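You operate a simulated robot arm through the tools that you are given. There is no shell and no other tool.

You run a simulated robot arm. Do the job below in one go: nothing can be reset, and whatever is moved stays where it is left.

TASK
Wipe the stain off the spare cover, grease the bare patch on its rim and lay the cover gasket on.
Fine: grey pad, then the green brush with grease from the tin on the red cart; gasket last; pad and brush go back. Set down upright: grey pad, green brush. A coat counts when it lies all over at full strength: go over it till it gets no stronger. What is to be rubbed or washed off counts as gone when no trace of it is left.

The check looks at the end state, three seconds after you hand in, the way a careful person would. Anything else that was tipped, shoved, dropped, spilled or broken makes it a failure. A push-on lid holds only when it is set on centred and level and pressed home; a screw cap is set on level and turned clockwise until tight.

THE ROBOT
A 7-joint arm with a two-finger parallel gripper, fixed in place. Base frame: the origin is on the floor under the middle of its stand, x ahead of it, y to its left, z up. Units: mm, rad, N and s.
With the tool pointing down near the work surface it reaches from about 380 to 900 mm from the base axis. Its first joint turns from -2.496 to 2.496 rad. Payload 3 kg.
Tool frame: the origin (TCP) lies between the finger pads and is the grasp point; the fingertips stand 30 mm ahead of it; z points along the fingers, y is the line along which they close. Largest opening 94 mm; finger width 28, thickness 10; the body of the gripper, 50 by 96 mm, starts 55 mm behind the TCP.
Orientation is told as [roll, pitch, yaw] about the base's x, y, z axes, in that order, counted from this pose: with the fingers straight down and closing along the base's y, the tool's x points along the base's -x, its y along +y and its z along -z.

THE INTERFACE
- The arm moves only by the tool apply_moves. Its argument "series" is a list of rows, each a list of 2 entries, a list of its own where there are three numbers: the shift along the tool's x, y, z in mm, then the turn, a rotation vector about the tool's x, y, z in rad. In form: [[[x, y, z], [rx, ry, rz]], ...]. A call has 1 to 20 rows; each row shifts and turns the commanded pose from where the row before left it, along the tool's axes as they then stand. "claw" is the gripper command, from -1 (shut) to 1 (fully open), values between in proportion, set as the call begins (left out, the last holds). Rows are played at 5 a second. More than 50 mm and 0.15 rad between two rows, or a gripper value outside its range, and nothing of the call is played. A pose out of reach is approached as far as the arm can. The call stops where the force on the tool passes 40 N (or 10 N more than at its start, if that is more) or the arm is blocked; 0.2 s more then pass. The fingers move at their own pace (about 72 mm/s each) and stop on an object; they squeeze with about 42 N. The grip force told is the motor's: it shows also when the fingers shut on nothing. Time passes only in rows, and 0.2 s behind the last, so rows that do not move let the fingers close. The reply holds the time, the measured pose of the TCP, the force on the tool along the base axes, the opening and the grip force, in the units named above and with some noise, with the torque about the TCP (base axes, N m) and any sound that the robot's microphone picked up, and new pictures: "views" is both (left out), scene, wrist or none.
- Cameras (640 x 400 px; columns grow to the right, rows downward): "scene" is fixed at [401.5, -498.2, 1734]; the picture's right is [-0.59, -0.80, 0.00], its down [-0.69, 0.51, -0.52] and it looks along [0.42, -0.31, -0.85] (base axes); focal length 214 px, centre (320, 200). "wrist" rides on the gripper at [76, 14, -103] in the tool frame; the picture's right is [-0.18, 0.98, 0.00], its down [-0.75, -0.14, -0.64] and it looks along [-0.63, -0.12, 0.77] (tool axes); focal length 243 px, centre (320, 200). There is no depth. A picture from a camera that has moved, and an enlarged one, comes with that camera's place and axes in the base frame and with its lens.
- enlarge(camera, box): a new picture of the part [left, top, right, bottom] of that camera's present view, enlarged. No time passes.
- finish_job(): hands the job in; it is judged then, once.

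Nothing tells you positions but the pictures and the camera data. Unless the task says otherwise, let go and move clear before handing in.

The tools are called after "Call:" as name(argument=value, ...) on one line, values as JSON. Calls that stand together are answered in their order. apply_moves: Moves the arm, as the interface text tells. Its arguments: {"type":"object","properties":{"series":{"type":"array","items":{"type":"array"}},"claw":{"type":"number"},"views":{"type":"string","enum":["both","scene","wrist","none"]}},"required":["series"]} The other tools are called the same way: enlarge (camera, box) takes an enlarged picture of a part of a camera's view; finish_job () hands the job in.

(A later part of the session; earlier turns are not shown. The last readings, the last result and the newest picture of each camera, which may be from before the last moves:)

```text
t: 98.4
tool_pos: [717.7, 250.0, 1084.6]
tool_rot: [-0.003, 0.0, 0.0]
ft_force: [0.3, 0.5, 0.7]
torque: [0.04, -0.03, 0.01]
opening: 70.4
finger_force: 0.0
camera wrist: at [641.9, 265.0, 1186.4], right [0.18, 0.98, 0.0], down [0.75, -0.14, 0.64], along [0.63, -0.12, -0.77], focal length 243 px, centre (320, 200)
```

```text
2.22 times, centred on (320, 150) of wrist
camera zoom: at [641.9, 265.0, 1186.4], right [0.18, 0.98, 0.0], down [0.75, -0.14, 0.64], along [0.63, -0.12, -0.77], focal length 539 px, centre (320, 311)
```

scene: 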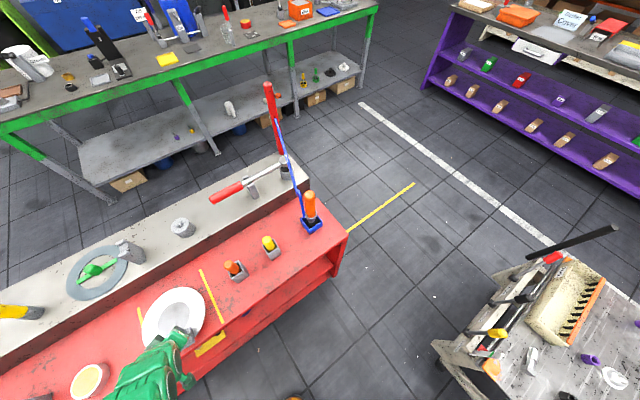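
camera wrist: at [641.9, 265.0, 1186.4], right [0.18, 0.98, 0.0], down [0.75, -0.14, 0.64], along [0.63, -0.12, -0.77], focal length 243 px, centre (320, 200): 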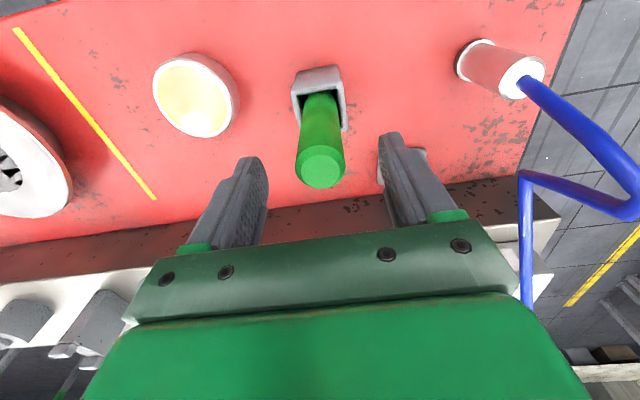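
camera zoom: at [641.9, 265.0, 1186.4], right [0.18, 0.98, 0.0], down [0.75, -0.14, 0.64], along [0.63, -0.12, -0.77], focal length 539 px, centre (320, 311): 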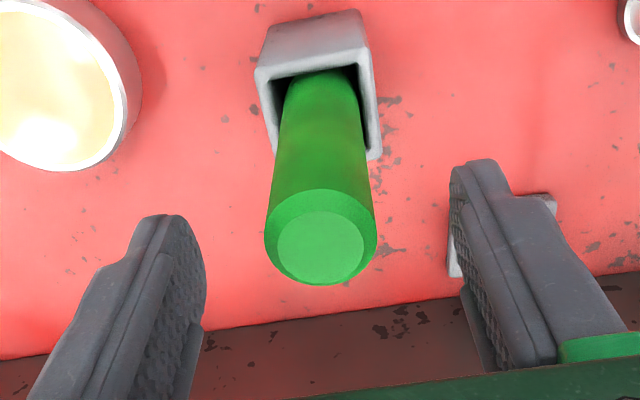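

The brush is on the axis, about 3 mm further out. I'll adjust and descend around the handle.

Call:
apply_moves(series=[[[-3, 0, 18], [0, 0, 0]], [[0, 0, 20], [0, 0, 0]], [[0, 0, 16], [0, 0, 0]], [[0, 0, 0], [0, 0, 0]]], views="wrist")

```text
t: 99.4
tool_pos: [720.8, 248.9, 1031.4]
tool_rot: [-0.003, 0.002, -0.001]
ft_force: [0.5, -0.3, 0.2]
torque: [0.03, 0.02, 0.01]
opening: 70.6
finger_force: 0.1
camera wrist: at [645.1, 263.6, 1132.9], right [0.18, 0.98, 0.0], down [0.75, -0.14, 0.64], along [0.63, -0.12, -0.77], focal length 243 px, centre (320, 200)
```

wrist: 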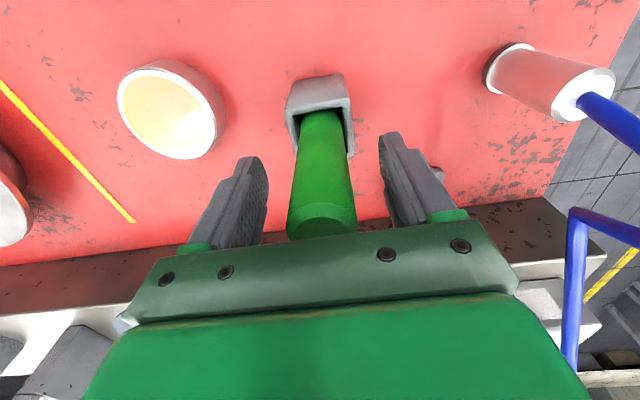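

Call:
apply_moves(series=[[[0, 0, 0], [0, 0, 0]], [[0, 0, 0], [0, 0, 0]], [[0, 0, 0], [0, 0, 0]], [[0, 0, 0], [0, 0, 0]]], claw=-1, views="wrist")

```text
t: 100.4
tool_pos: [721.2, 249.2, 1031.0]
tool_rot: [-0.005, 0.002, -0.001]
ft_force: [-0.1, 0.3, 0.2]
torque: [0.03, 0.03, -0.01]
opening: 29.8
finger_force: 42.0
camera wrist: at [645.1, 263.5, 1132.8], right [0.18, 0.98, 0.0], down [0.75, -0.14, 0.64], along [0.63, -0.12, -0.77], focal length 243 px, centre (320, 200)
```

wrist: 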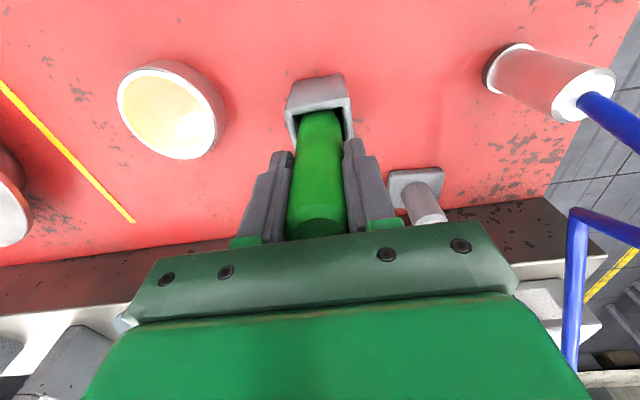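

Gripped (30 mm handle). I'll lift it straight up out of the cup.

Call:
apply_moves(series=[[[0, 0, -8], [0, 0, 0]], [[0, 0, -15], [0, 0, 0]], [[0, 0, -25], [0, 0, 0]], [[0, 0, -30], [0, 0, 0]], [[0, 0, -30], [0, 0, 0]], [[0, 0, 0], [0, 0, 0]]], views="wrist")

Call:
enlarge(camera="wrist", box=[180, 20, 420, 220])

```text
t: 101.8
tool_pos: [719.9, 250.5, 1138.1]
tool_rot: [-0.002, 0.003, -0.001]
ft_force: [0.3, 0.7, 0.8]
torque: [-0.02, -0.02, -0.03]
opening: 29.7
finger_force: 42.1
camera wrist: at [644.1, 265.6, 1240.7], right [0.18, 0.98, 0.0], down [0.75, -0.14, 0.64], along [0.63, -0.12, -0.77], focal length 243 px, centre (320, 200)
```

wrist: 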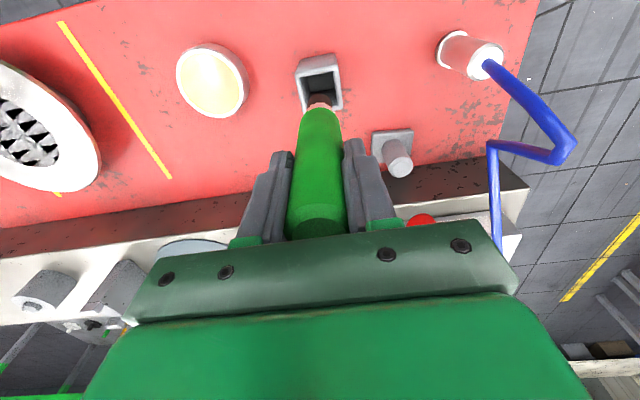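

```text
2.00 times, centred on (300, 120) of wrist
camera zoom: at [644.1, 265.6, 1240.7], right [0.18, 0.98, 0.0], down [0.75, -0.14, 0.64], along [0.63, -0.12, -0.77], focal length 485 px, centre (360, 360)
```

zoom: 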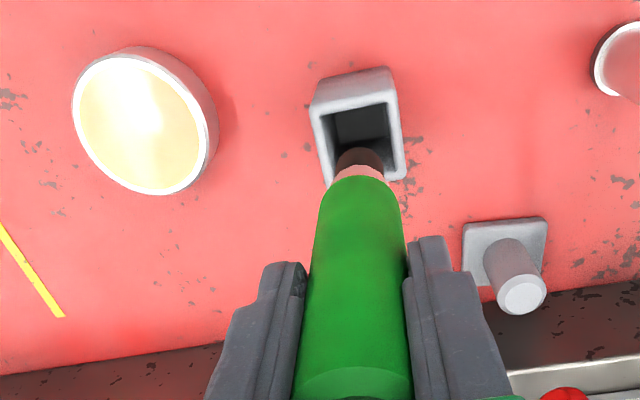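

The brush is out, with its bristle tip about 131 mm below the grip point. I'll carry it over the tin at about (699,124).

Call:
apply_moves(series=[[[7, -42, 10], [0, 0, 0]], [[7, -42, 20], [0, 0, 0]], [[7, -42, 30], [0, 0, 0]], [[0, 0, 0], [0, 0, 0]]], views="both")

Call:
enlarge(camera="wrist", box=[220, 20, 420, 220])

Call:
enlarge(camera="scene", box=[30, 300, 170, 400])

```text
refused: row 3 steps farther than a row can; nothing moved
```

```text
2.00 times, centred on (320, 120) of wrist
camera zoom: at [644.1, 265.6, 1240.7], right [0.18, 0.98, 0.0], down [0.75, -0.14, 0.64], along [0.63, -0.12, -0.77], focal length 485 px, centre (320, 360)
```

zoom: 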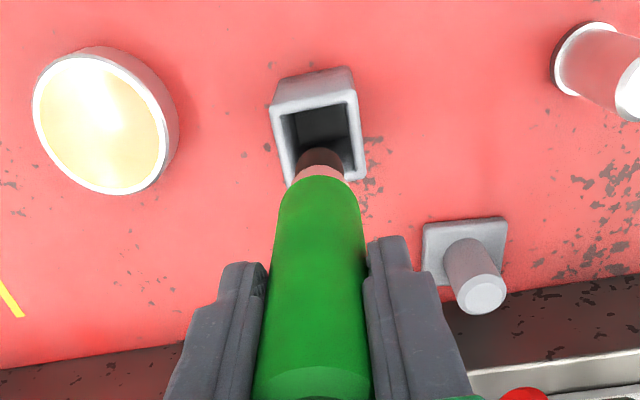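

```text
4.00 times, centred on (100, 350) of scene
camera zoom: at [401.5, -498.2, 1734.0], right [-0.59, -0.8, 0.0], down [-0.69, 0.51, -0.52], along [0.42, -0.31, -0.85], focal length 858 px, centre (1200, -400)
```

zoom: 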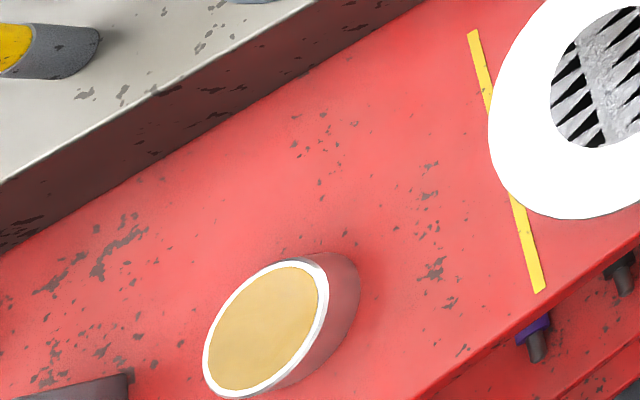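

Call:
apply_moves(series=[[[5, -31.5, 8], [0, 0, 0]], [[5, -31.5, 12], [0, 0, 0]], [[5, -31.5, 18], [0, 0, 0]], [[5, -31.5, 22], [0, 0, 0]], [[0, 0, 0], [0, 0, 0]]], views="both")

Call:
enlarge(camera="wrist", box=[220, 20, 420, 220])

Call:
enlarge(camera="scene", box=[30, 300, 170, 400])

```text
t: 103.0
tool_pos: [698.9, 123.4, 1076.7]
tool_rot: [-0.004, 0.002, 0.0]
ft_force: [0.3, 0.5, -1.2]
torque: [-0.03, -0.01, 0.0]
opening: 29.7
finger_force: 41.8
camera wrist: at [624.9, 138.2, 1179.4], right [0.18, 0.98, 0.0], down [0.75, -0.14, 0.64], along [0.63, -0.12, -0.77], focal length 243 px, centre (320, 200)
```

scene: 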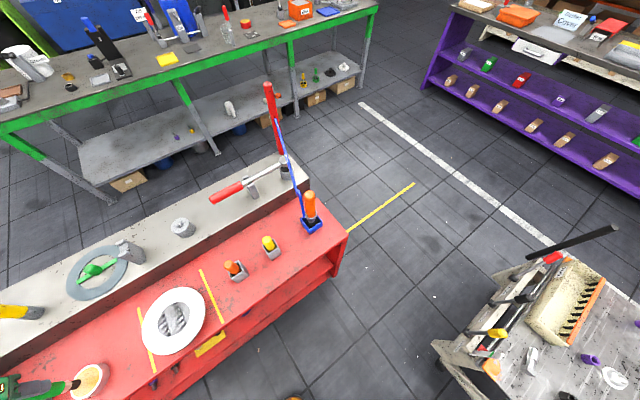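
wrist: 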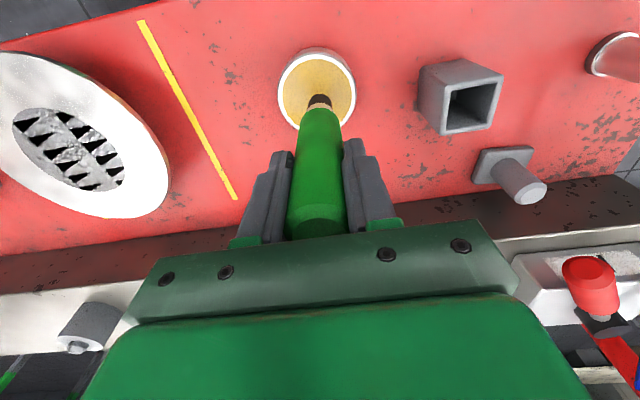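

```text
2.00 times, centred on (320, 120) of wrist
camera zoom: at [624.9, 138.2, 1179.4], right [0.18, 0.98, 0.0], down [0.75, -0.14, 0.64], along [0.63, -0.12, -0.77], focal length 485 px, centre (320, 360)
```

zoom: 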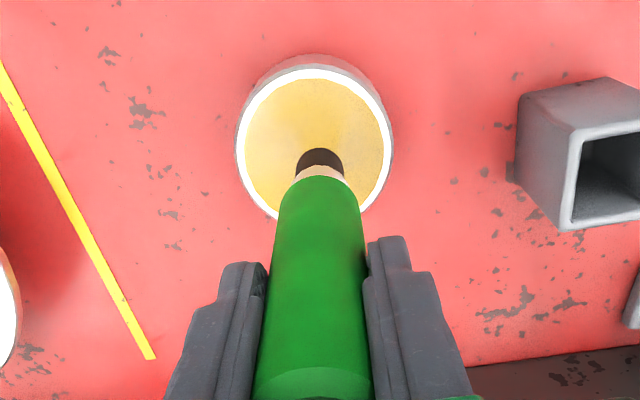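

```text
4.00 times, centred on (100, 350) of scene
camera zoom: at [401.5, -498.2, 1734.0], right [-0.59, -0.8, 0.0], down [-0.69, 0.51, -0.52], along [0.42, -0.31, -0.85], focal length 858 px, centre (1200, -400)
```

zoom: 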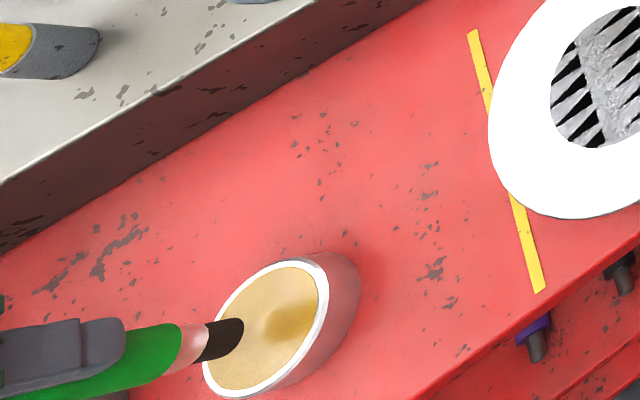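

The bristles are centred over the grease. I'll lower them slowly into it.

Call:
apply_moves(series=[[[0, 0, 10], [0, 0, 0]], [[0, 0, 8], [0, 0, 0]], [[0, 0, 5], [0, 0, 0]], [[0, 0, 3], [0, 0, 0]], [[0, 0, 3], [0, 0, 0]], [[0, 0, 0], [0, 0, 0]]], views="wrist")

```text
t: 104.2
tool_pos: [701.9, 124.4, 1054.9]
tool_rot: [-0.002, -0.005, 0.001]
ft_force: [0.1, -0.8, 1.2]
torque: [-0.09, -0.03, 0.0]
opening: 29.8
finger_force: 42.2
stopped in row 5: the force on the tool passed its limit at 47 N (the readings are from after the stop); the commanded pose is now the measured one
camera wrist: at [625.6, 138.9, 1156.2], right [0.18, 0.98, 0.0], down [0.75, -0.14, 0.65], along [0.63, -0.12, -0.76], focal length 243 px, centre (320, 200)
```

wrist: 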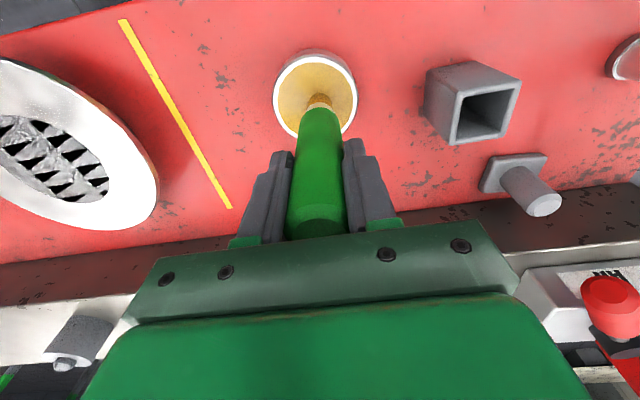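

The bristles met the grease surface, and now they look yellow. I'll lift and check.

Call:
apply_moves(series=[[[0, 0, -15], [0, 0, 0]], [[0, 0, -30], [0, 0, 0]], [[0, 0, -20], [0, 0, 0]], [[0, 0, 0], [0, 0, 0]]], views="both")

Call:
enlarge(camera="wrist", box=[220, 20, 420, 220])

Call:
enlarge(camera="scene", box=[30, 300, 170, 400])

```text
t: 105.2
tool_pos: [701.8, 124.2, 1118.2]
tool_rot: [0.0, -0.003, 0.0]
ft_force: [0.6, 0.2, -0.8]
torque: [0.06, 0.03, 0.02]
opening: 29.8
finger_force: 42.0
camera wrist: at [626.0, 139.0, 1219.9], right [0.18, 0.98, 0.0], down [0.75, -0.14, 0.64], along [0.63, -0.12, -0.76], focal length 243 px, centre (320, 200)
```

scene: 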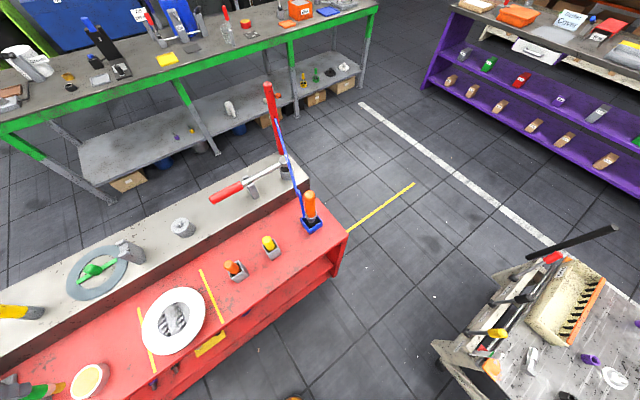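
wrist: 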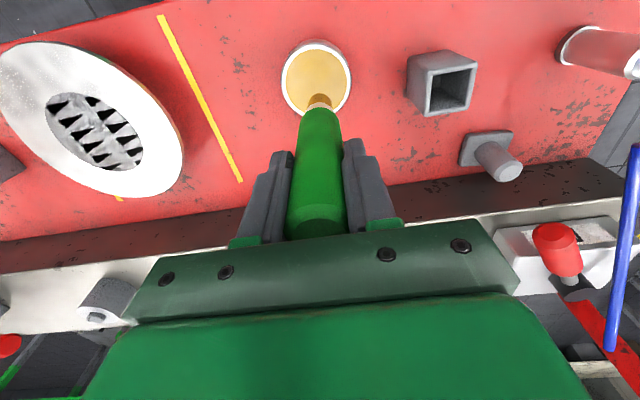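

```text
2.00 times, centred on (320, 120) of wrist
camera zoom: at [626.0, 139.0, 1219.9], right [0.18, 0.98, 0.0], down [0.75, -0.14, 0.64], along [0.63, -0.12, -0.76], focal length 485 px, centre (320, 360)
```

zoom: 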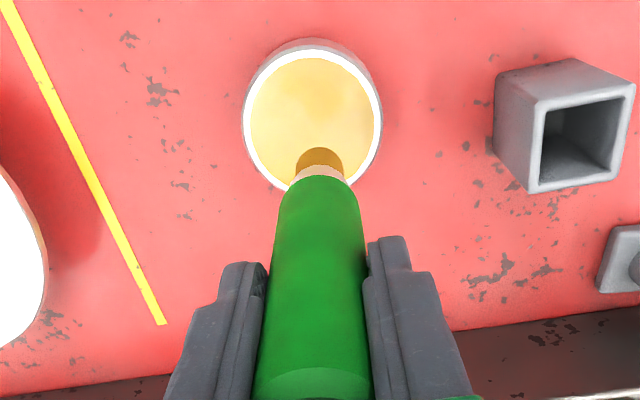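

```text
4.00 times, centred on (100, 350) of scene
camera zoom: at [401.5, -498.2, 1734.0], right [-0.59, -0.8, 0.0], down [-0.69, 0.51, -0.52], along [0.42, -0.31, -0.85], focal length 858 px, centre (1200, -400)
```

zoom: 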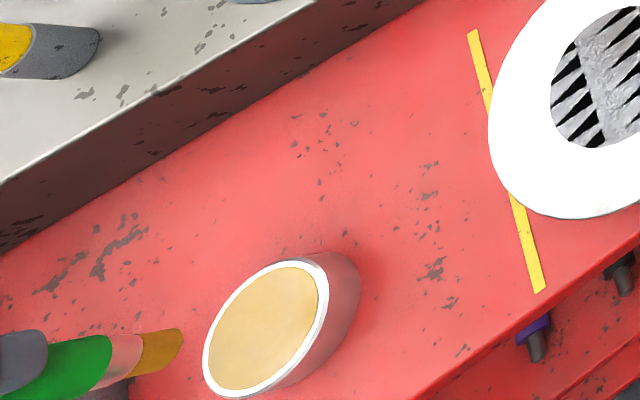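

The brush is loaded (amber bristles) and the tin hasn't moved. I'll try a gentle dab on the +y side of the rim face, where the sheen looked different, and see how grease shows up.

Call:
apply_moves(series=[[[6, -41.4, 0], [0, 0, 0]], [[6, -41.4, 0], [0, 0, 0]], [[6, -41.4, 0], [0, 0, 0]], [[6, -41.4, 0], [0, 0, 0]], [[6, -41.4, 0], [0, 0, 0]], [[0, 0, 15], [0, 0, 0]], [[0, 0, 8], [0, 0, 0]], [[0, 0, 0], [0, 0, 0]]], views="both")

Call:
enlarge(camera="wrist", box=[160, 20, 400, 200])

```text
t: 107.0
tool_pos: [671.8, -81.4, 1095.8]
tool_rot: [-0.002, -0.003, -0.001]
ft_force: [0.9, 0.2, -0.7]
torque: [-0.04, 0.03, 0.02]
opening: 29.6
finger_force: 41.7
camera wrist: at [595.2, -68.3, 1197.3], right [0.18, 0.98, 0.0], down [0.75, -0.14, 0.65], along [0.63, -0.12, -0.76], focal length 243 px, centre (320, 200)
```

scene: 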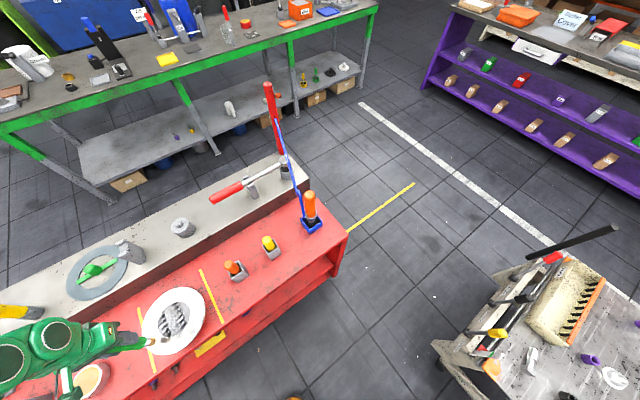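
wrist: 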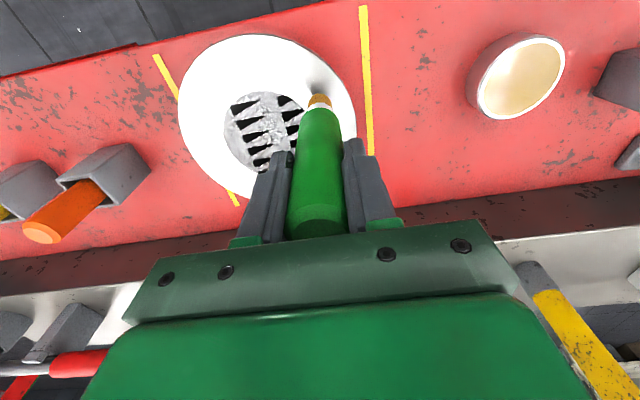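

```text
2.22 times, centred on (280, 110) of wrist
camera zoom: at [595.2, -68.3, 1197.3], right [0.18, 0.98, 0.0], down [0.75, -0.14, 0.65], along [0.63, -0.12, -0.76], focal length 539 px, centre (409, 400)
```

zoom: 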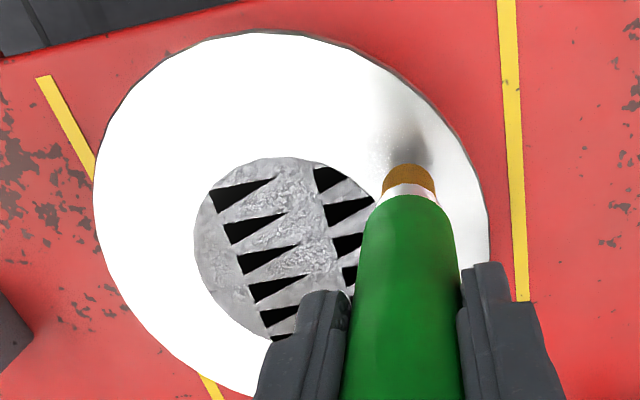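

Call:
apply_moves(series=[[[0, 0, 4], [0, 0, 0]], [[0, 0, 3], [0, 0, 0]], [[0, 0, 2], [0, 0, 0]], [[0, 0, 0], [0, 0, 0]]], views="none")

Call:
apply_moves(series=[[[0, 0, 1.5], [0, 0, 0]], [[0, 0, 0], [0, 0, 0]]], views="none")

```text
t: 108.0
tool_pos: [671.9, -81.5, 1087.3]
tool_rot: [-0.003, -0.004, 0.0]
ft_force: [-0.8, 0.4, -1.1]
torque: [0.03, -0.02, 0.03]
opening: 29.6
finger_force: 41.8
```

```text
t: 108.6
tool_pos: [671.8, -83.0, 1086.5]
tool_rot: [-0.001, -0.002, -0.001]
ft_force: [-0.6, -0.3, -2.1]
torque: [-0.01, -0.01, 0.01]
opening: 29.7
finger_force: 42.5
```

Call:
apply_moves(series=[[[0, 0, 1.5], [0, 0, 0]], [[0, 0, 0], [0, 0, 0]]], views="none")

Call:
apply_moves(series=[[[0, 0, 1.5], [0, 0, 0]], [[0, 0, 0], [0, 0, 0]]], views="none")

```text
t: 109.2
tool_pos: [671.1, -81.8, 1083.7]
tool_rot: [-0.002, -0.004, -0.001]
ft_force: [0.5, 0.4, -1.0]
torque: [-0.02, 0.01, -0.03]
opening: 30.0
finger_force: 42.3
```

```text
t: 109.8
tool_pos: [670.3, -82.1, 1082.7]
tool_rot: [-0.001, -0.006, 0.001]
ft_force: [0.1, -0.2, -1.0]
torque: [0.01, 0.01, 0.0]
opening: 29.7
finger_force: 41.5
```

Call:
apply_moves(series=[[[0, 0, 1], [0, 0, 0]], [[0, 0, 0], [0, 0, 0]]], views="none")

Call:
apply_moves(series=[[[0, 0, 1], [0, 0, 0]], [[0, 0, 0], [0, 0, 0]]], views="wrist")

Call:
enlarge(camera="wrist", box=[240, 20, 400, 140])

```text
t: 110.4
tool_pos: [670.8, -82.0, 1081.4]
tool_rot: [-0.002, -0.003, -0.001]
ft_force: [0.0, -0.3, -1.3]
torque: [0.01, 0.0, -0.01]
opening: 30.0
finger_force: 41.8
```

```text
t: 111.0
tool_pos: [671.6, -83.2, 1080.2]
tool_rot: [-0.003, -0.003, 0.0]
ft_force: [0.1, -0.2, -0.8]
torque: [-0.03, -0.01, -0.02]
opening: 29.7
finger_force: 41.9
camera wrist: at [595.2, -67.9, 1182.1], right [0.18, 0.98, 0.0], down [0.75, -0.14, 0.64], along [0.63, -0.12, -0.76], focal length 243 px, centre (320, 200)
```

wrist: 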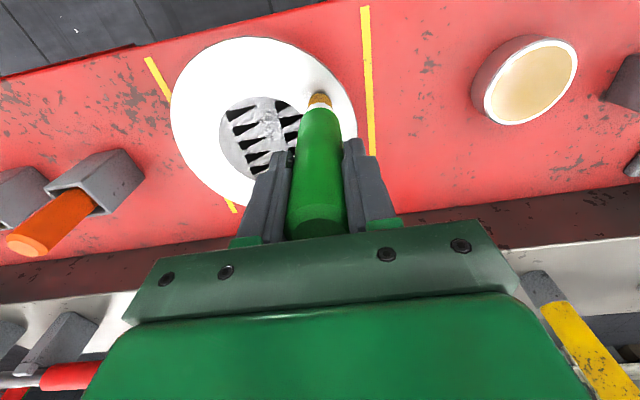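

```text
3.33 times, centred on (320, 80) of wrist
camera zoom: at [595.2, -67.9, 1182.1], right [0.18, 0.98, 0.0], down [0.75, -0.14, 0.64], along [0.63, -0.12, -0.76], focal length 809 px, centre (320, 600)
```

zoom: 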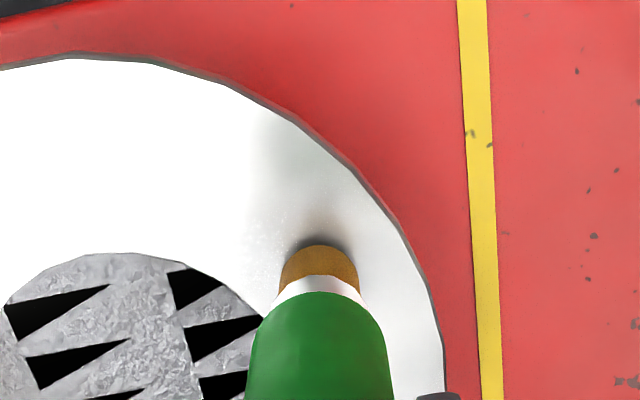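

Call:
apply_moves(series=[[[0, 0, 1], [0, 0, 0]], [[0, 0, 0], [0, 0, 0]]], views="none")

Call:
apply_moves(series=[[[0, 0, 1], [0, 0, 0]], [[0, 0, 0], [0, 0, 0]]], views="none")

Call:
enlarge(camera="wrist", box=[240, 20, 400, 140])

```text
t: 111.6
tool_pos: [671.7, -81.4, 1078.5]
tool_rot: [-0.001, -0.002, -0.001]
ft_force: [0.1, 0.3, -0.9]
torque: [0.0, 0.02, 0.02]
opening: 30.0
finger_force: 42.6
```

```text
t: 112.2
tool_pos: [672.4, -83.7, 1078.2]
tool_rot: [-0.003, -0.004, 0.0]
ft_force: [0.0, 0.0, 0.5]
torque: [0.0, 0.03, 0.01]
opening: 29.7
finger_force: 42.5
```

```text
3.33 times, centred on (320, 80) of wrist
camera zoom: at [595.6, -67.8, 1180.3], right [0.18, 0.98, 0.0], down [0.75, -0.14, 0.64], along [0.63, -0.12, -0.76], focal length 809 px, centre (320, 600)
```

zoom: 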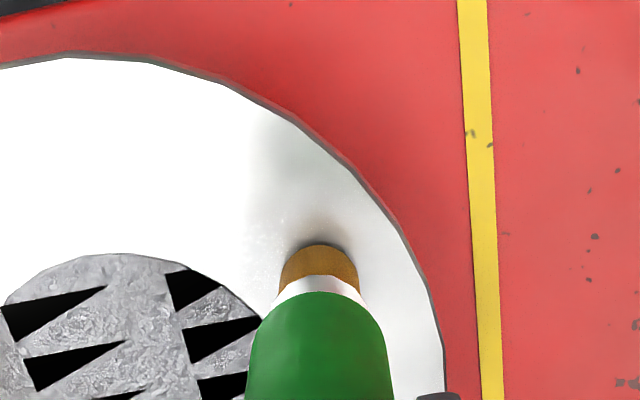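

Contact is just starting at TCP z ≈ 1078. I'll press very slightly, make a short stroke, then lift and look.

Call:
apply_moves(series=[[[0, 0, 0.5], [0, 0, 0]], [[-5, 0, 0], [0, 0, 0]], [[-5, 0, 0], [0, 0, 0]], [[5, 0, 0], [0, 0, 0]], [[5, 0, 0], [0, 0, 0]], [[0, 0, 0], [0, 0, 0]]], views="none")

Call:
apply_moves(series=[[[0, 0, -20], [0, 0, 0]], [[0, 40, -20], [0, 0, 0]], [[0, 0, 0], [0, 0, 0]]], views="wrist")

Call:
enlarge(camera="wrist", box=[160, 20, 360, 180])

Call:
enlarge(camera="scene", box=[130, 275, 220, 360])

```text
t: 113.6
tool_pos: [672.4, -81.5, 1078.2]
tool_rot: [-0.003, -0.002, 0.001]
ft_force: [0.2, -0.6, 0.0]
torque: [-0.02, 0.02, 0.0]
opening: 30.1
finger_force: 42.0
```

```text
t: 114.4
tool_pos: [671.3, -42.2, 1119.0]
tool_rot: [-0.001, -0.004, 0.001]
ft_force: [-0.2, 0.4, -0.9]
torque: [0.0, 0.01, 0.01]
opening: 30.1
finger_force: 41.9
camera wrist: at [595.5, -27.8, 1220.9], right [0.18, 0.98, 0.0], down [0.75, -0.14, 0.64], along [0.63, -0.12, -0.76], focal length 243 px, centre (320, 200)
```

wrist: 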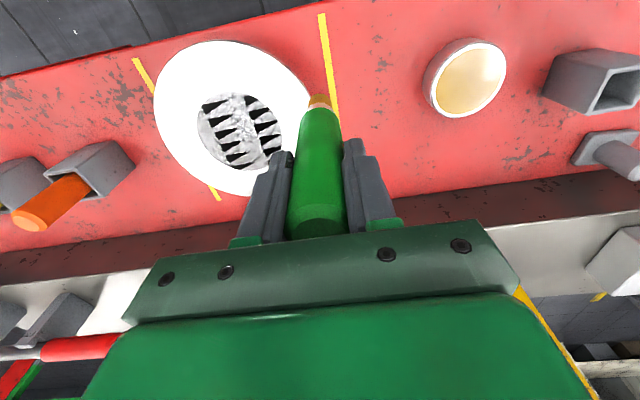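

```text
2.50 times, centred on (260, 100) of wrist
camera zoom: at [595.5, -27.8, 1220.9], right [0.18, 0.98, 0.0], down [0.75, -0.14, 0.64], along [0.63, -0.12, -0.76], focal length 606 px, centre (470, 450)
```

zoom: 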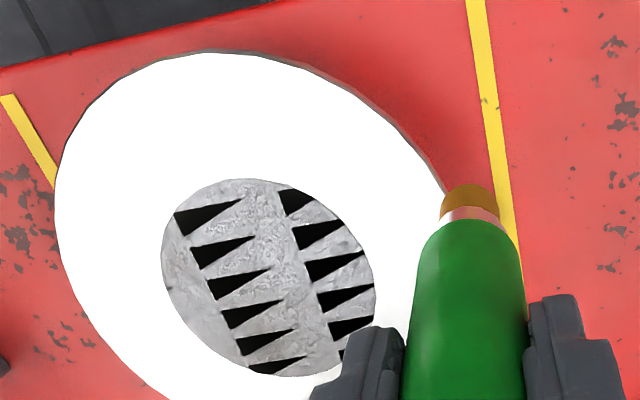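

```text
4.71 times, centred on (175, 318) of scene
camera zoom: at [401.5, -498.2, 1734.0], right [-0.59, -0.8, 0.0], down [-0.69, 0.51, -0.52], along [0.42, -0.31, -0.85], focal length 1009 px, centre (1002, -353)
```

zoom: 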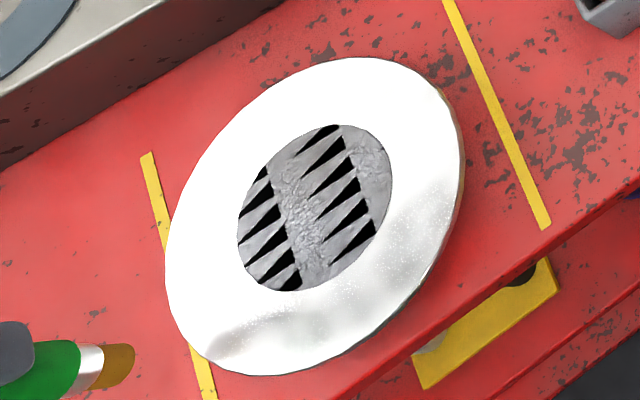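

No mark is visible, but the contact was barely there. I'll repeat with definite light pressure.

Call:
apply_moves(series=[[[0, -40, 20], [0, 0, 0]], [[0, 0, 20], [0, 0, 0]], [[0, 0, 1], [0, 0, 0]], [[0, 0, 0], [0, 0, 0]]], views="none")

Call:
apply_moves(series=[[[0, 0, 1], [0, 0, 0]], [[0, 0, 0], [0, 0, 0]]], views="none")

```text
t: 115.4
tool_pos: [671.6, -82.6, 1078.2]
tool_rot: [-0.002, -0.001, 0.0]
ft_force: [0.7, -0.8, -0.7]
torque: [-0.04, 0.01, 0.01]
opening: 29.8
finger_force: 41.7
```

```text
t: 116.0
tool_pos: [670.3, -83.4, 1076.0]
tool_rot: [-0.002, -0.003, 0.0]
ft_force: [0.9, 1.0, 6.5]
torque: [0.05, 0.02, 0.02]
opening: 29.5
finger_force: 41.5
```

Now 6.5 N. I'll make a few short strokes here.

Call:
apply_moves(series=[[[-5, 0, 0], [0, 0, 0]], [[-5, 0, 0], [0, 0, 0]], [[5, 0, 0], [0, 0, 0]], [[5, 0, 0], [0, 0, 0]], [[5, 0, 0], [0, 0, 0]], [[-5, 0, 0], [0, 0, 0]], [[0, 0, 0], [0, 0, 0]]], views="none")

Call:
apply_moves(series=[[[0, 0, -20], [0, 0, 0]], [[0, 40, -20], [0, 0, 0]], [[0, 0, 0], [0, 0, 0]]], views="none")

Call:
enlarge(camera="wrist", box=[160, 20, 360, 180])

Call:
enlarge(camera="scene", box=[130, 275, 220, 360])

```text
t: 117.6
tool_pos: [670.6, -82.0, 1076.2]
tool_rot: [-0.002, -0.004, 0.002]
ft_force: [-6.6, -1.2, 27.7]
torque: [-0.3, 0.83, -0.03]
opening: 29.8
finger_force: 42.0
```

```text
t: 118.4
tool_pos: [671.0, -41.4, 1117.5]
tool_rot: [0.0, -0.001, -0.001]
ft_force: [0.1, -0.1, -0.3]
torque: [0.02, 0.0, -0.03]
opening: 29.8
finger_force: 41.6
```

```text
2.50 times, centred on (260, 100) of wrist
camera zoom: at [594.7, -26.9, 1219.0], right [0.18, 0.98, 0.0], down [0.75, -0.14, 0.64], along [0.63, -0.12, -0.77], focal length 606 px, centre (470, 450)
```

zoom: 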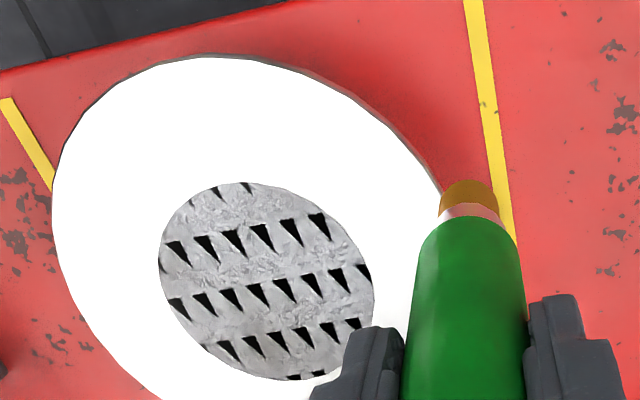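

```text
4.71 times, centred on (175, 318) of scene
camera zoom: at [401.5, -498.2, 1734.0], right [-0.59, -0.8, 0.0], down [-0.69, 0.51, -0.52], along [0.42, -0.31, -0.85], focal length 1009 px, centre (1002, -353)
```

zoom: 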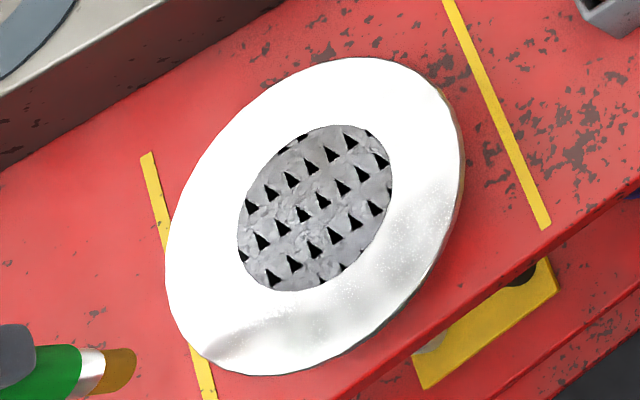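

No amber mark stays on this spot, so grease apparently takes only on the bare patch. I'll sweep the brush around the rim face in sectors and watch for where it takes, starting with the +y to +x quarter.

Call:
apply_moves(series=[[[-13.3, -32.6, 0], [0, 0, 0]], [[0, 0, 20], [0, 0, 0]], [[0, 0, 19], [0, 0, 0]], [[0, 0, 0], [0, 0, 0]]], views="none")

Call:
apply_moves(series=[[[0, 0, 1], [0, 0, 0]], [[0, 0, 0], [0, 0, 0]]], views="none")

```text
t: 119.4
tool_pos: [684.2, -74.3, 1079.3]
tool_rot: [-0.001, -0.004, 0.0]
ft_force: [-0.9, -0.4, -0.6]
torque: [0.02, -0.04, 0.01]
opening: 29.7
finger_force: 42.2
```

```text
t: 120.0
tool_pos: [684.3, -74.4, 1076.9]
tool_rot: [-0.001, -0.003, -0.001]
ft_force: [-0.3, 0.2, -1.8]
torque: [-0.03, 0.02, 0.02]
opening: 29.7
finger_force: 41.9
```

Call:
apply_moves(series=[[[0, 0, 1], [0, 0, 0]], [[0, 0, 0], [0, 0, 0]]], views="none")

Call:
apply_moves(series=[[[0, 0, 0.5], [0, 0, 0]], [[0, 0, 0], [0, 0, 0]]], views="none")

```text
t: 120.6
tool_pos: [685.1, -73.9, 1075.9]
tool_rot: [-0.001, -0.003, -0.001]
ft_force: [-2.3, -1.8, 10.0]
torque: [-0.25, 0.2, 0.02]
opening: 29.7
finger_force: 41.6
```

```text
t: 121.2
tool_pos: [685.1, -74.6, 1075.8]
tool_rot: [-0.001, -0.005, -0.001]
ft_force: [-1.5, 1.7, 22.9]
torque: [0.22, 0.15, 0.01]
opening: 30.1
finger_force: 42.0
```

Call:
apply_moves(series=[[[0, 0, -0.5], [0, 0, 0]], [[-12.2, 1.1, 0], [0, 0, 0]], [[-12.2, -1.1, 0], [0, 0, 0]], [[-11.7, -3.1, 0], [0, 0, 0]], [[-11.1, -5.2, 0], [0, 0, 0]], [[-10, -7, 0], [0, 0, 0]], [[-8.6, -8.6, 0], [0, 0, 0]], [[-7, -10, 0], [0, 0, 0]], [[-5.2, -11.1, 0], [0, 0, 0]], [[-3.1, -11.7, 0], [0, 0, 0]], [[-1.1, -12.2, 0], [0, 0, 0]], [[0, 0, 0], [0, 0, 0]]], views="both")

Call:
enlarge(camera="scene", box=[130, 275, 220, 360])

```text
t: 122.3
tool_pos: [723.7, -79.4, 1076.2]
tool_rot: [-0.001, -0.004, -0.001]
ft_force: [0.7, -0.2, 7.4]
torque: [-0.09, -0.14, 0.01]
opening: 29.9
finger_force: 42.0
stopped in row 5: the force on the tool passed its limit at 42 N (the readings are from after the stop); the commanded pose is now the measured one
camera wrist: at [646.9, -65.9, 1177.7], right [0.18, 0.98, 0.0], down [0.75, -0.14, 0.65], along [0.64, -0.12, -0.76], focal length 243 px, centre (320, 200)
```

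scene: 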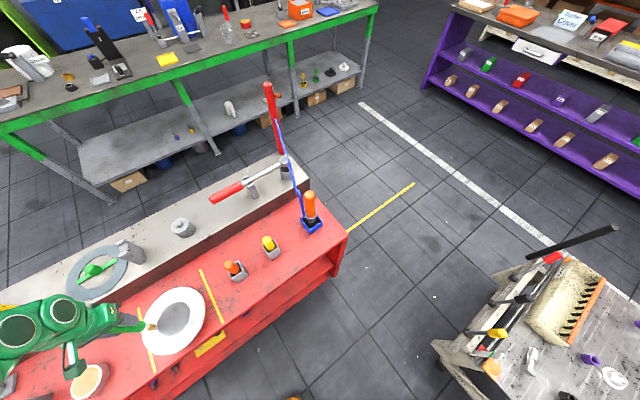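
wrist: 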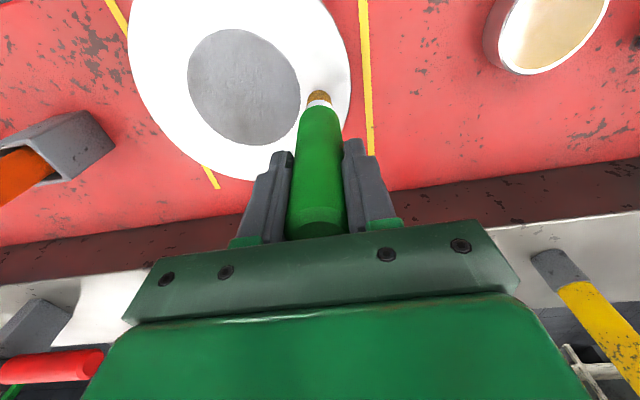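

```text
4.71 times, centred on (175, 318) of scene
camera zoom: at [401.5, -498.2, 1734.0], right [-0.59, -0.8, 0.0], down [-0.69, 0.51, -0.52], along [0.42, -0.31, -0.85], focal length 1009 px, centre (1002, -353)
```

zoom: 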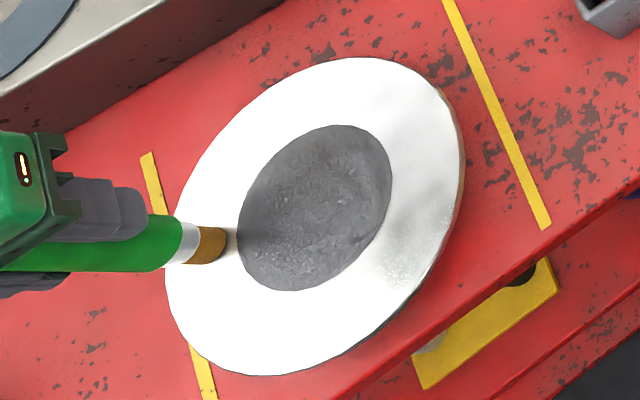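

The force limit stopped the stroke. There is no amber trace on this arc so far, so I'll continue lighter through the +x side.

Call:
apply_moves(series=[[[0, 0, -0.5], [0, 0, 0]], [[-7, -4.8, 0], [0, 0, 0]], [[-7, -4.8, 0], [0, 0, 0]], [[-6, -6, 0], [0, 0, 0]], [[-5, -6.6, 0], [0, 0, 0]], [[-3.8, -6.8, 0], [0, 0, 0]], [[0, 0, 0], [0, 0, 0]]], views="none")

Call:
enlarge(camera="scene", box=[130, 275, 220, 360])

Call:
enlarge(camera="wrist", box=[160, 0, 400, 150])

```text
t: 123.9
tool_pos: [753.0, -108.5, 1076.2]
tool_rot: [-0.001, -0.005, 0.0]
ft_force: [-0.3, -0.7, -1.2]
torque: [-0.01, 0.01, -0.02]
opening: 29.9
finger_force: 42.2
```

```text
4.71 times, centred on (175, 318) of scene
camera zoom: at [401.5, -498.2, 1734.0], right [-0.59, -0.8, 0.0], down [-0.69, 0.51, -0.52], along [0.42, -0.31, -0.85], focal length 1009 px, centre (1002, -353)
```

zoom: 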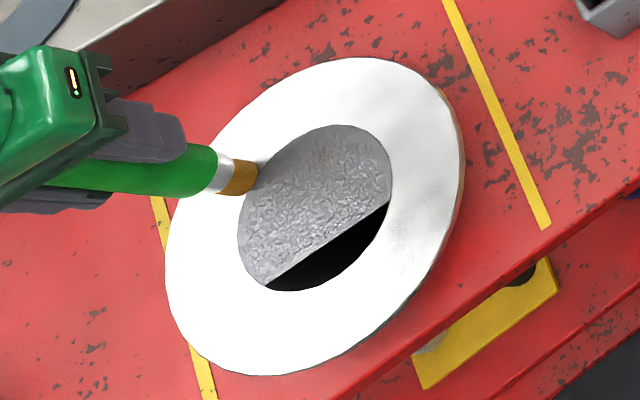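

```text
2.67 times, centred on (280, 75) of wrist
camera zoom: at [675.6, -94.6, 1178.1], right [0.18, 0.98, 0.0], down [0.75, -0.14, 0.64], along [0.63, -0.12, -0.76], focal length 647 px, centre (427, 533)
```

zoom: 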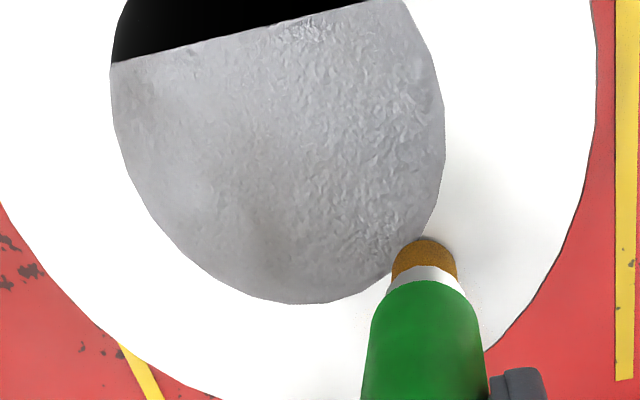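

Contact was lost on that arc. I'll use small press-and-stroke tests about every 40° instead, starting here at about 30°.

Call:
apply_moves(series=[[[0, 0, 1], [0, 0, 0]], [[0, 0, 0], [0, 0, 0]]], views="none")

Call:
apply_moves(series=[[[-2, -3, 0.5], [0, 0, 0]], [[-2, -4, 0], [0, 0, 0]], [[2, 4, 0], [0, 0, 0]], [[0, 0, 0], [0, 0, 0]]], views="none")

Call:
enlarge(camera="scene", box=[130, 275, 220, 360])

Call:
enlarge(camera="wrist", box=[160, 0, 400, 150])

```text
t: 124.5
tool_pos: [752.2, -108.7, 1075.7]
tool_rot: [-0.002, -0.006, -0.001]
ft_force: [-1.8, -0.5, 11.7]
torque: [-0.08, 0.19, -0.03]
opening: 29.8
finger_force: 42.2
```

```text
t: 125.5
tool_pos: [754.2, -113.1, 1075.9]
tool_rot: [-0.003, -0.007, 0.0]
ft_force: [4.3, -9.5, 29.6]
torque: [-1.28, -0.58, 0.03]
opening: 29.8
finger_force: 42.1
```

```text
4.71 times, centred on (175, 318) of scene
camera zoom: at [401.5, -498.2, 1734.0], right [-0.59, -0.8, 0.0], down [-0.69, 0.51, -0.52], along [0.42, -0.31, -0.85], focal length 1009 px, centre (1002, -353)
```

zoom: 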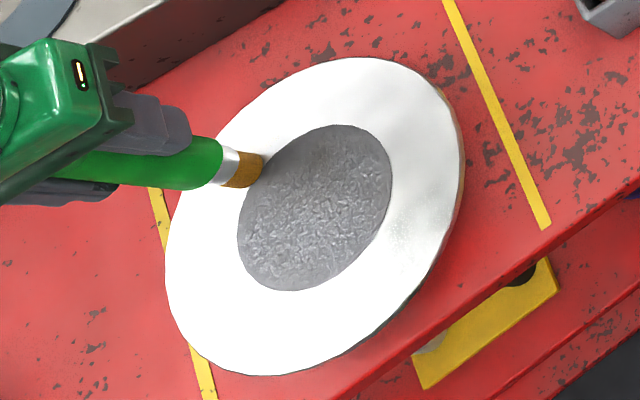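

```text
2.67 times, centred on (280, 75) of wrist
camera zoom: at [677.8, -97.8, 1177.4], right [0.18, 0.98, 0.0], down [0.75, -0.14, 0.65], along [0.64, -0.12, -0.76], focal length 647 px, centre (427, 533)
```

zoom: 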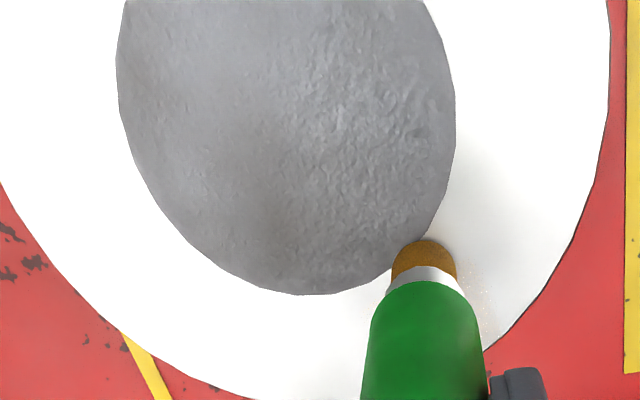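

Call:
apply_moves(series=[[[0, 0, -25], [0, 0, 0]], [[20, -30, -15], [0, 0, 0]], [[0, 0, 0], [0, 0, 0]]], views="none")

Call:
enlarge(camera="scene", box=[130, 275, 220, 360])

Call:
enlarge(camera="wrist", box=[160, 0, 400, 170])

```text
t: 126.3
tool_pos: [734.1, -141.2, 1112.9]
tool_rot: [-0.003, -0.005, 0.001]
ft_force: [0.1, -0.3, -1.2]
torque: [0.06, 0.03, 0.02]
opening: 29.7
finger_force: 41.9
```

```text
4.71 times, centred on (175, 318) of scene
camera zoom: at [401.5, -498.2, 1734.0], right [-0.59, -0.8, 0.0], down [-0.69, 0.51, -0.52], along [0.42, -0.31, -0.85], focal length 1009 px, centre (1002, -353)
```

zoom: 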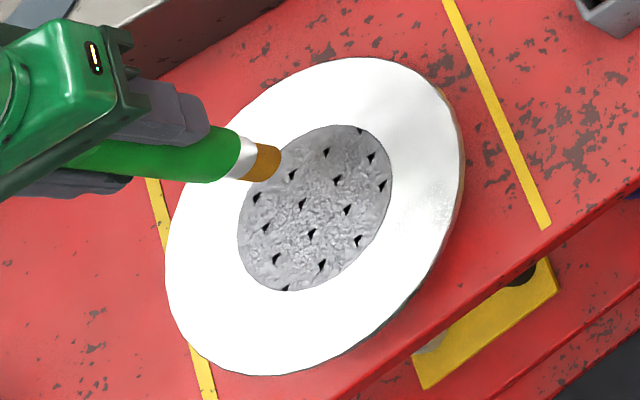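

```text
2.35 times, centred on (280, 85) of wrist
camera zoom: at [658.4, -127.9, 1215.8], right [0.18, 0.98, 0.0], down [0.75, -0.14, 0.65], along [0.63, -0.12, -0.76], focal length 571 px, centre (414, 471)
```

zoom: 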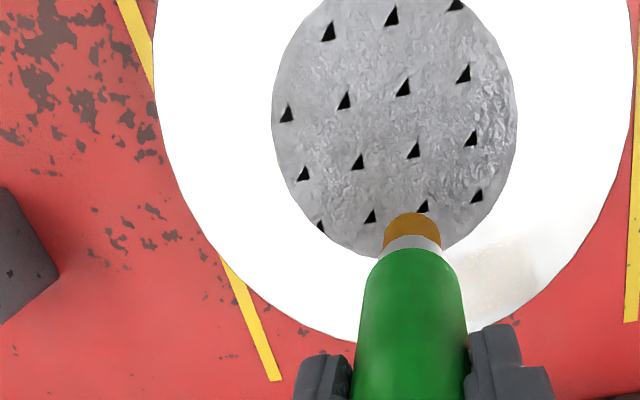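

There is a faint tan tint at the lower right of this view, near (760,-108), right where I dabbed. The bare patch seems to be there, so I'll look closer.

Call:
enlarge(camera="wrist", box=[320, 80, 420, 150])

Call:
enlarge(camera="scene", box=[150, 280, 190, 320])

```text
5.71 times, centred on (370, 115) of wrist
camera zoom: at [658.4, -127.9, 1215.8], right [0.18, 0.98, 0.0], down [0.75, -0.14, 0.65], along [0.63, -0.12, -0.76], focal length 1386 px, centre (34, 686)
```

zoom: 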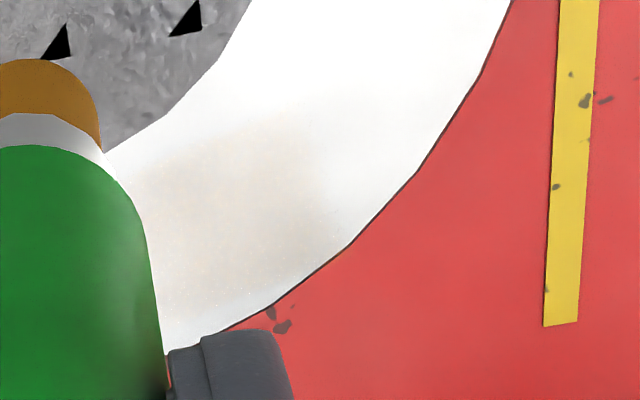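

```text
10.00 times, centred on (170, 300) of scene
camera zoom: at [401.5, -498.2, 1734.0], right [-0.59, -0.8, 0.0], down [-0.69, 0.51, -0.52], along [0.42, -0.31, -0.85], focal length 2145 px, centre (1820, -800)
```

zoom: 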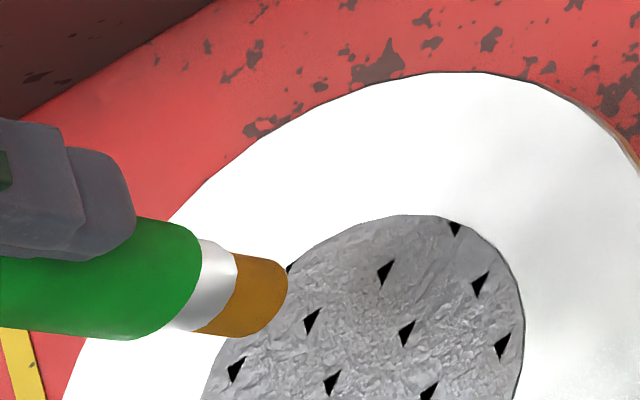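

Call:
apply_moves(series=[[[18.8, 40.2, -1.4], [0, 0, 0]], [[18.8, 40.2, -1.4], [0, 0, 0]], [[18.8, 40.2, -1.4], [0, 0, 0]], [[18.8, 40.2, -1.4], [0, 0, 0]], [[18.8, 40.2, -1.4], [0, 0, 0]], [[0, 0, 0], [0, 0, 0]]], views="wrist")

Call:
enlarge(camera="wrist", box=[60, 60, 300, 230])

Call:
enlarge(camera="scene", box=[130, 275, 220, 360])

```text
t: 127.7
tool_pos: [639.3, 58.9, 1119.8]
tool_rot: [-0.002, -0.005, -0.001]
ft_force: [0.3, 0.3, -1.5]
torque: [0.01, 0.0, 0.01]
opening: 29.8
finger_force: 41.7
camera wrist: at [563.0, 73.3, 1221.5], right [0.18, 0.98, 0.0], down [0.75, -0.14, 0.65], along [0.63, -0.12, -0.76], focal length 243 px, centre (320, 200)
```

wrist: 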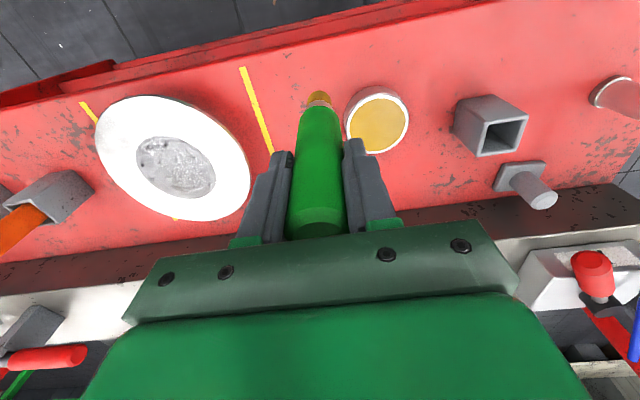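

```text
2.35 times, centred on (180, 145) of wrist
camera zoom: at [563.0, 73.3, 1221.5], right [0.18, 0.98, 0.0], down [0.75, -0.14, 0.65], along [0.63, -0.12, -0.76], focal length 571 px, centre (649, 329)
```

zoom: 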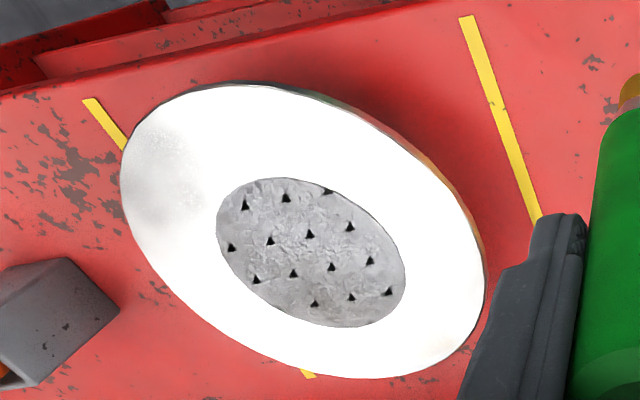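

```text
4.71 times, centred on (175, 318) of scene
camera zoom: at [401.5, -498.2, 1734.0], right [-0.59, -0.8, 0.0], down [-0.69, 0.51, -0.52], along [0.42, -0.31, -0.85], focal length 1009 px, centre (1002, -353)
```

zoom: 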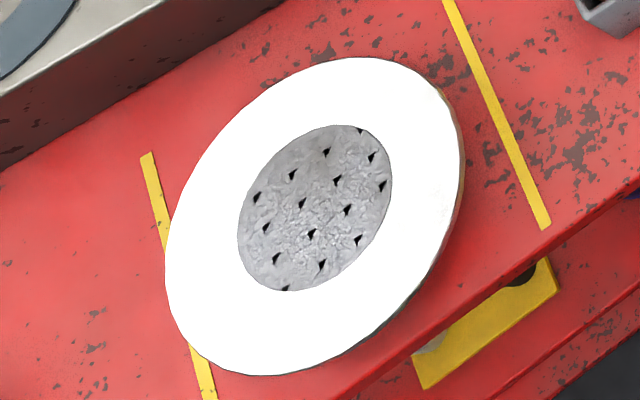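

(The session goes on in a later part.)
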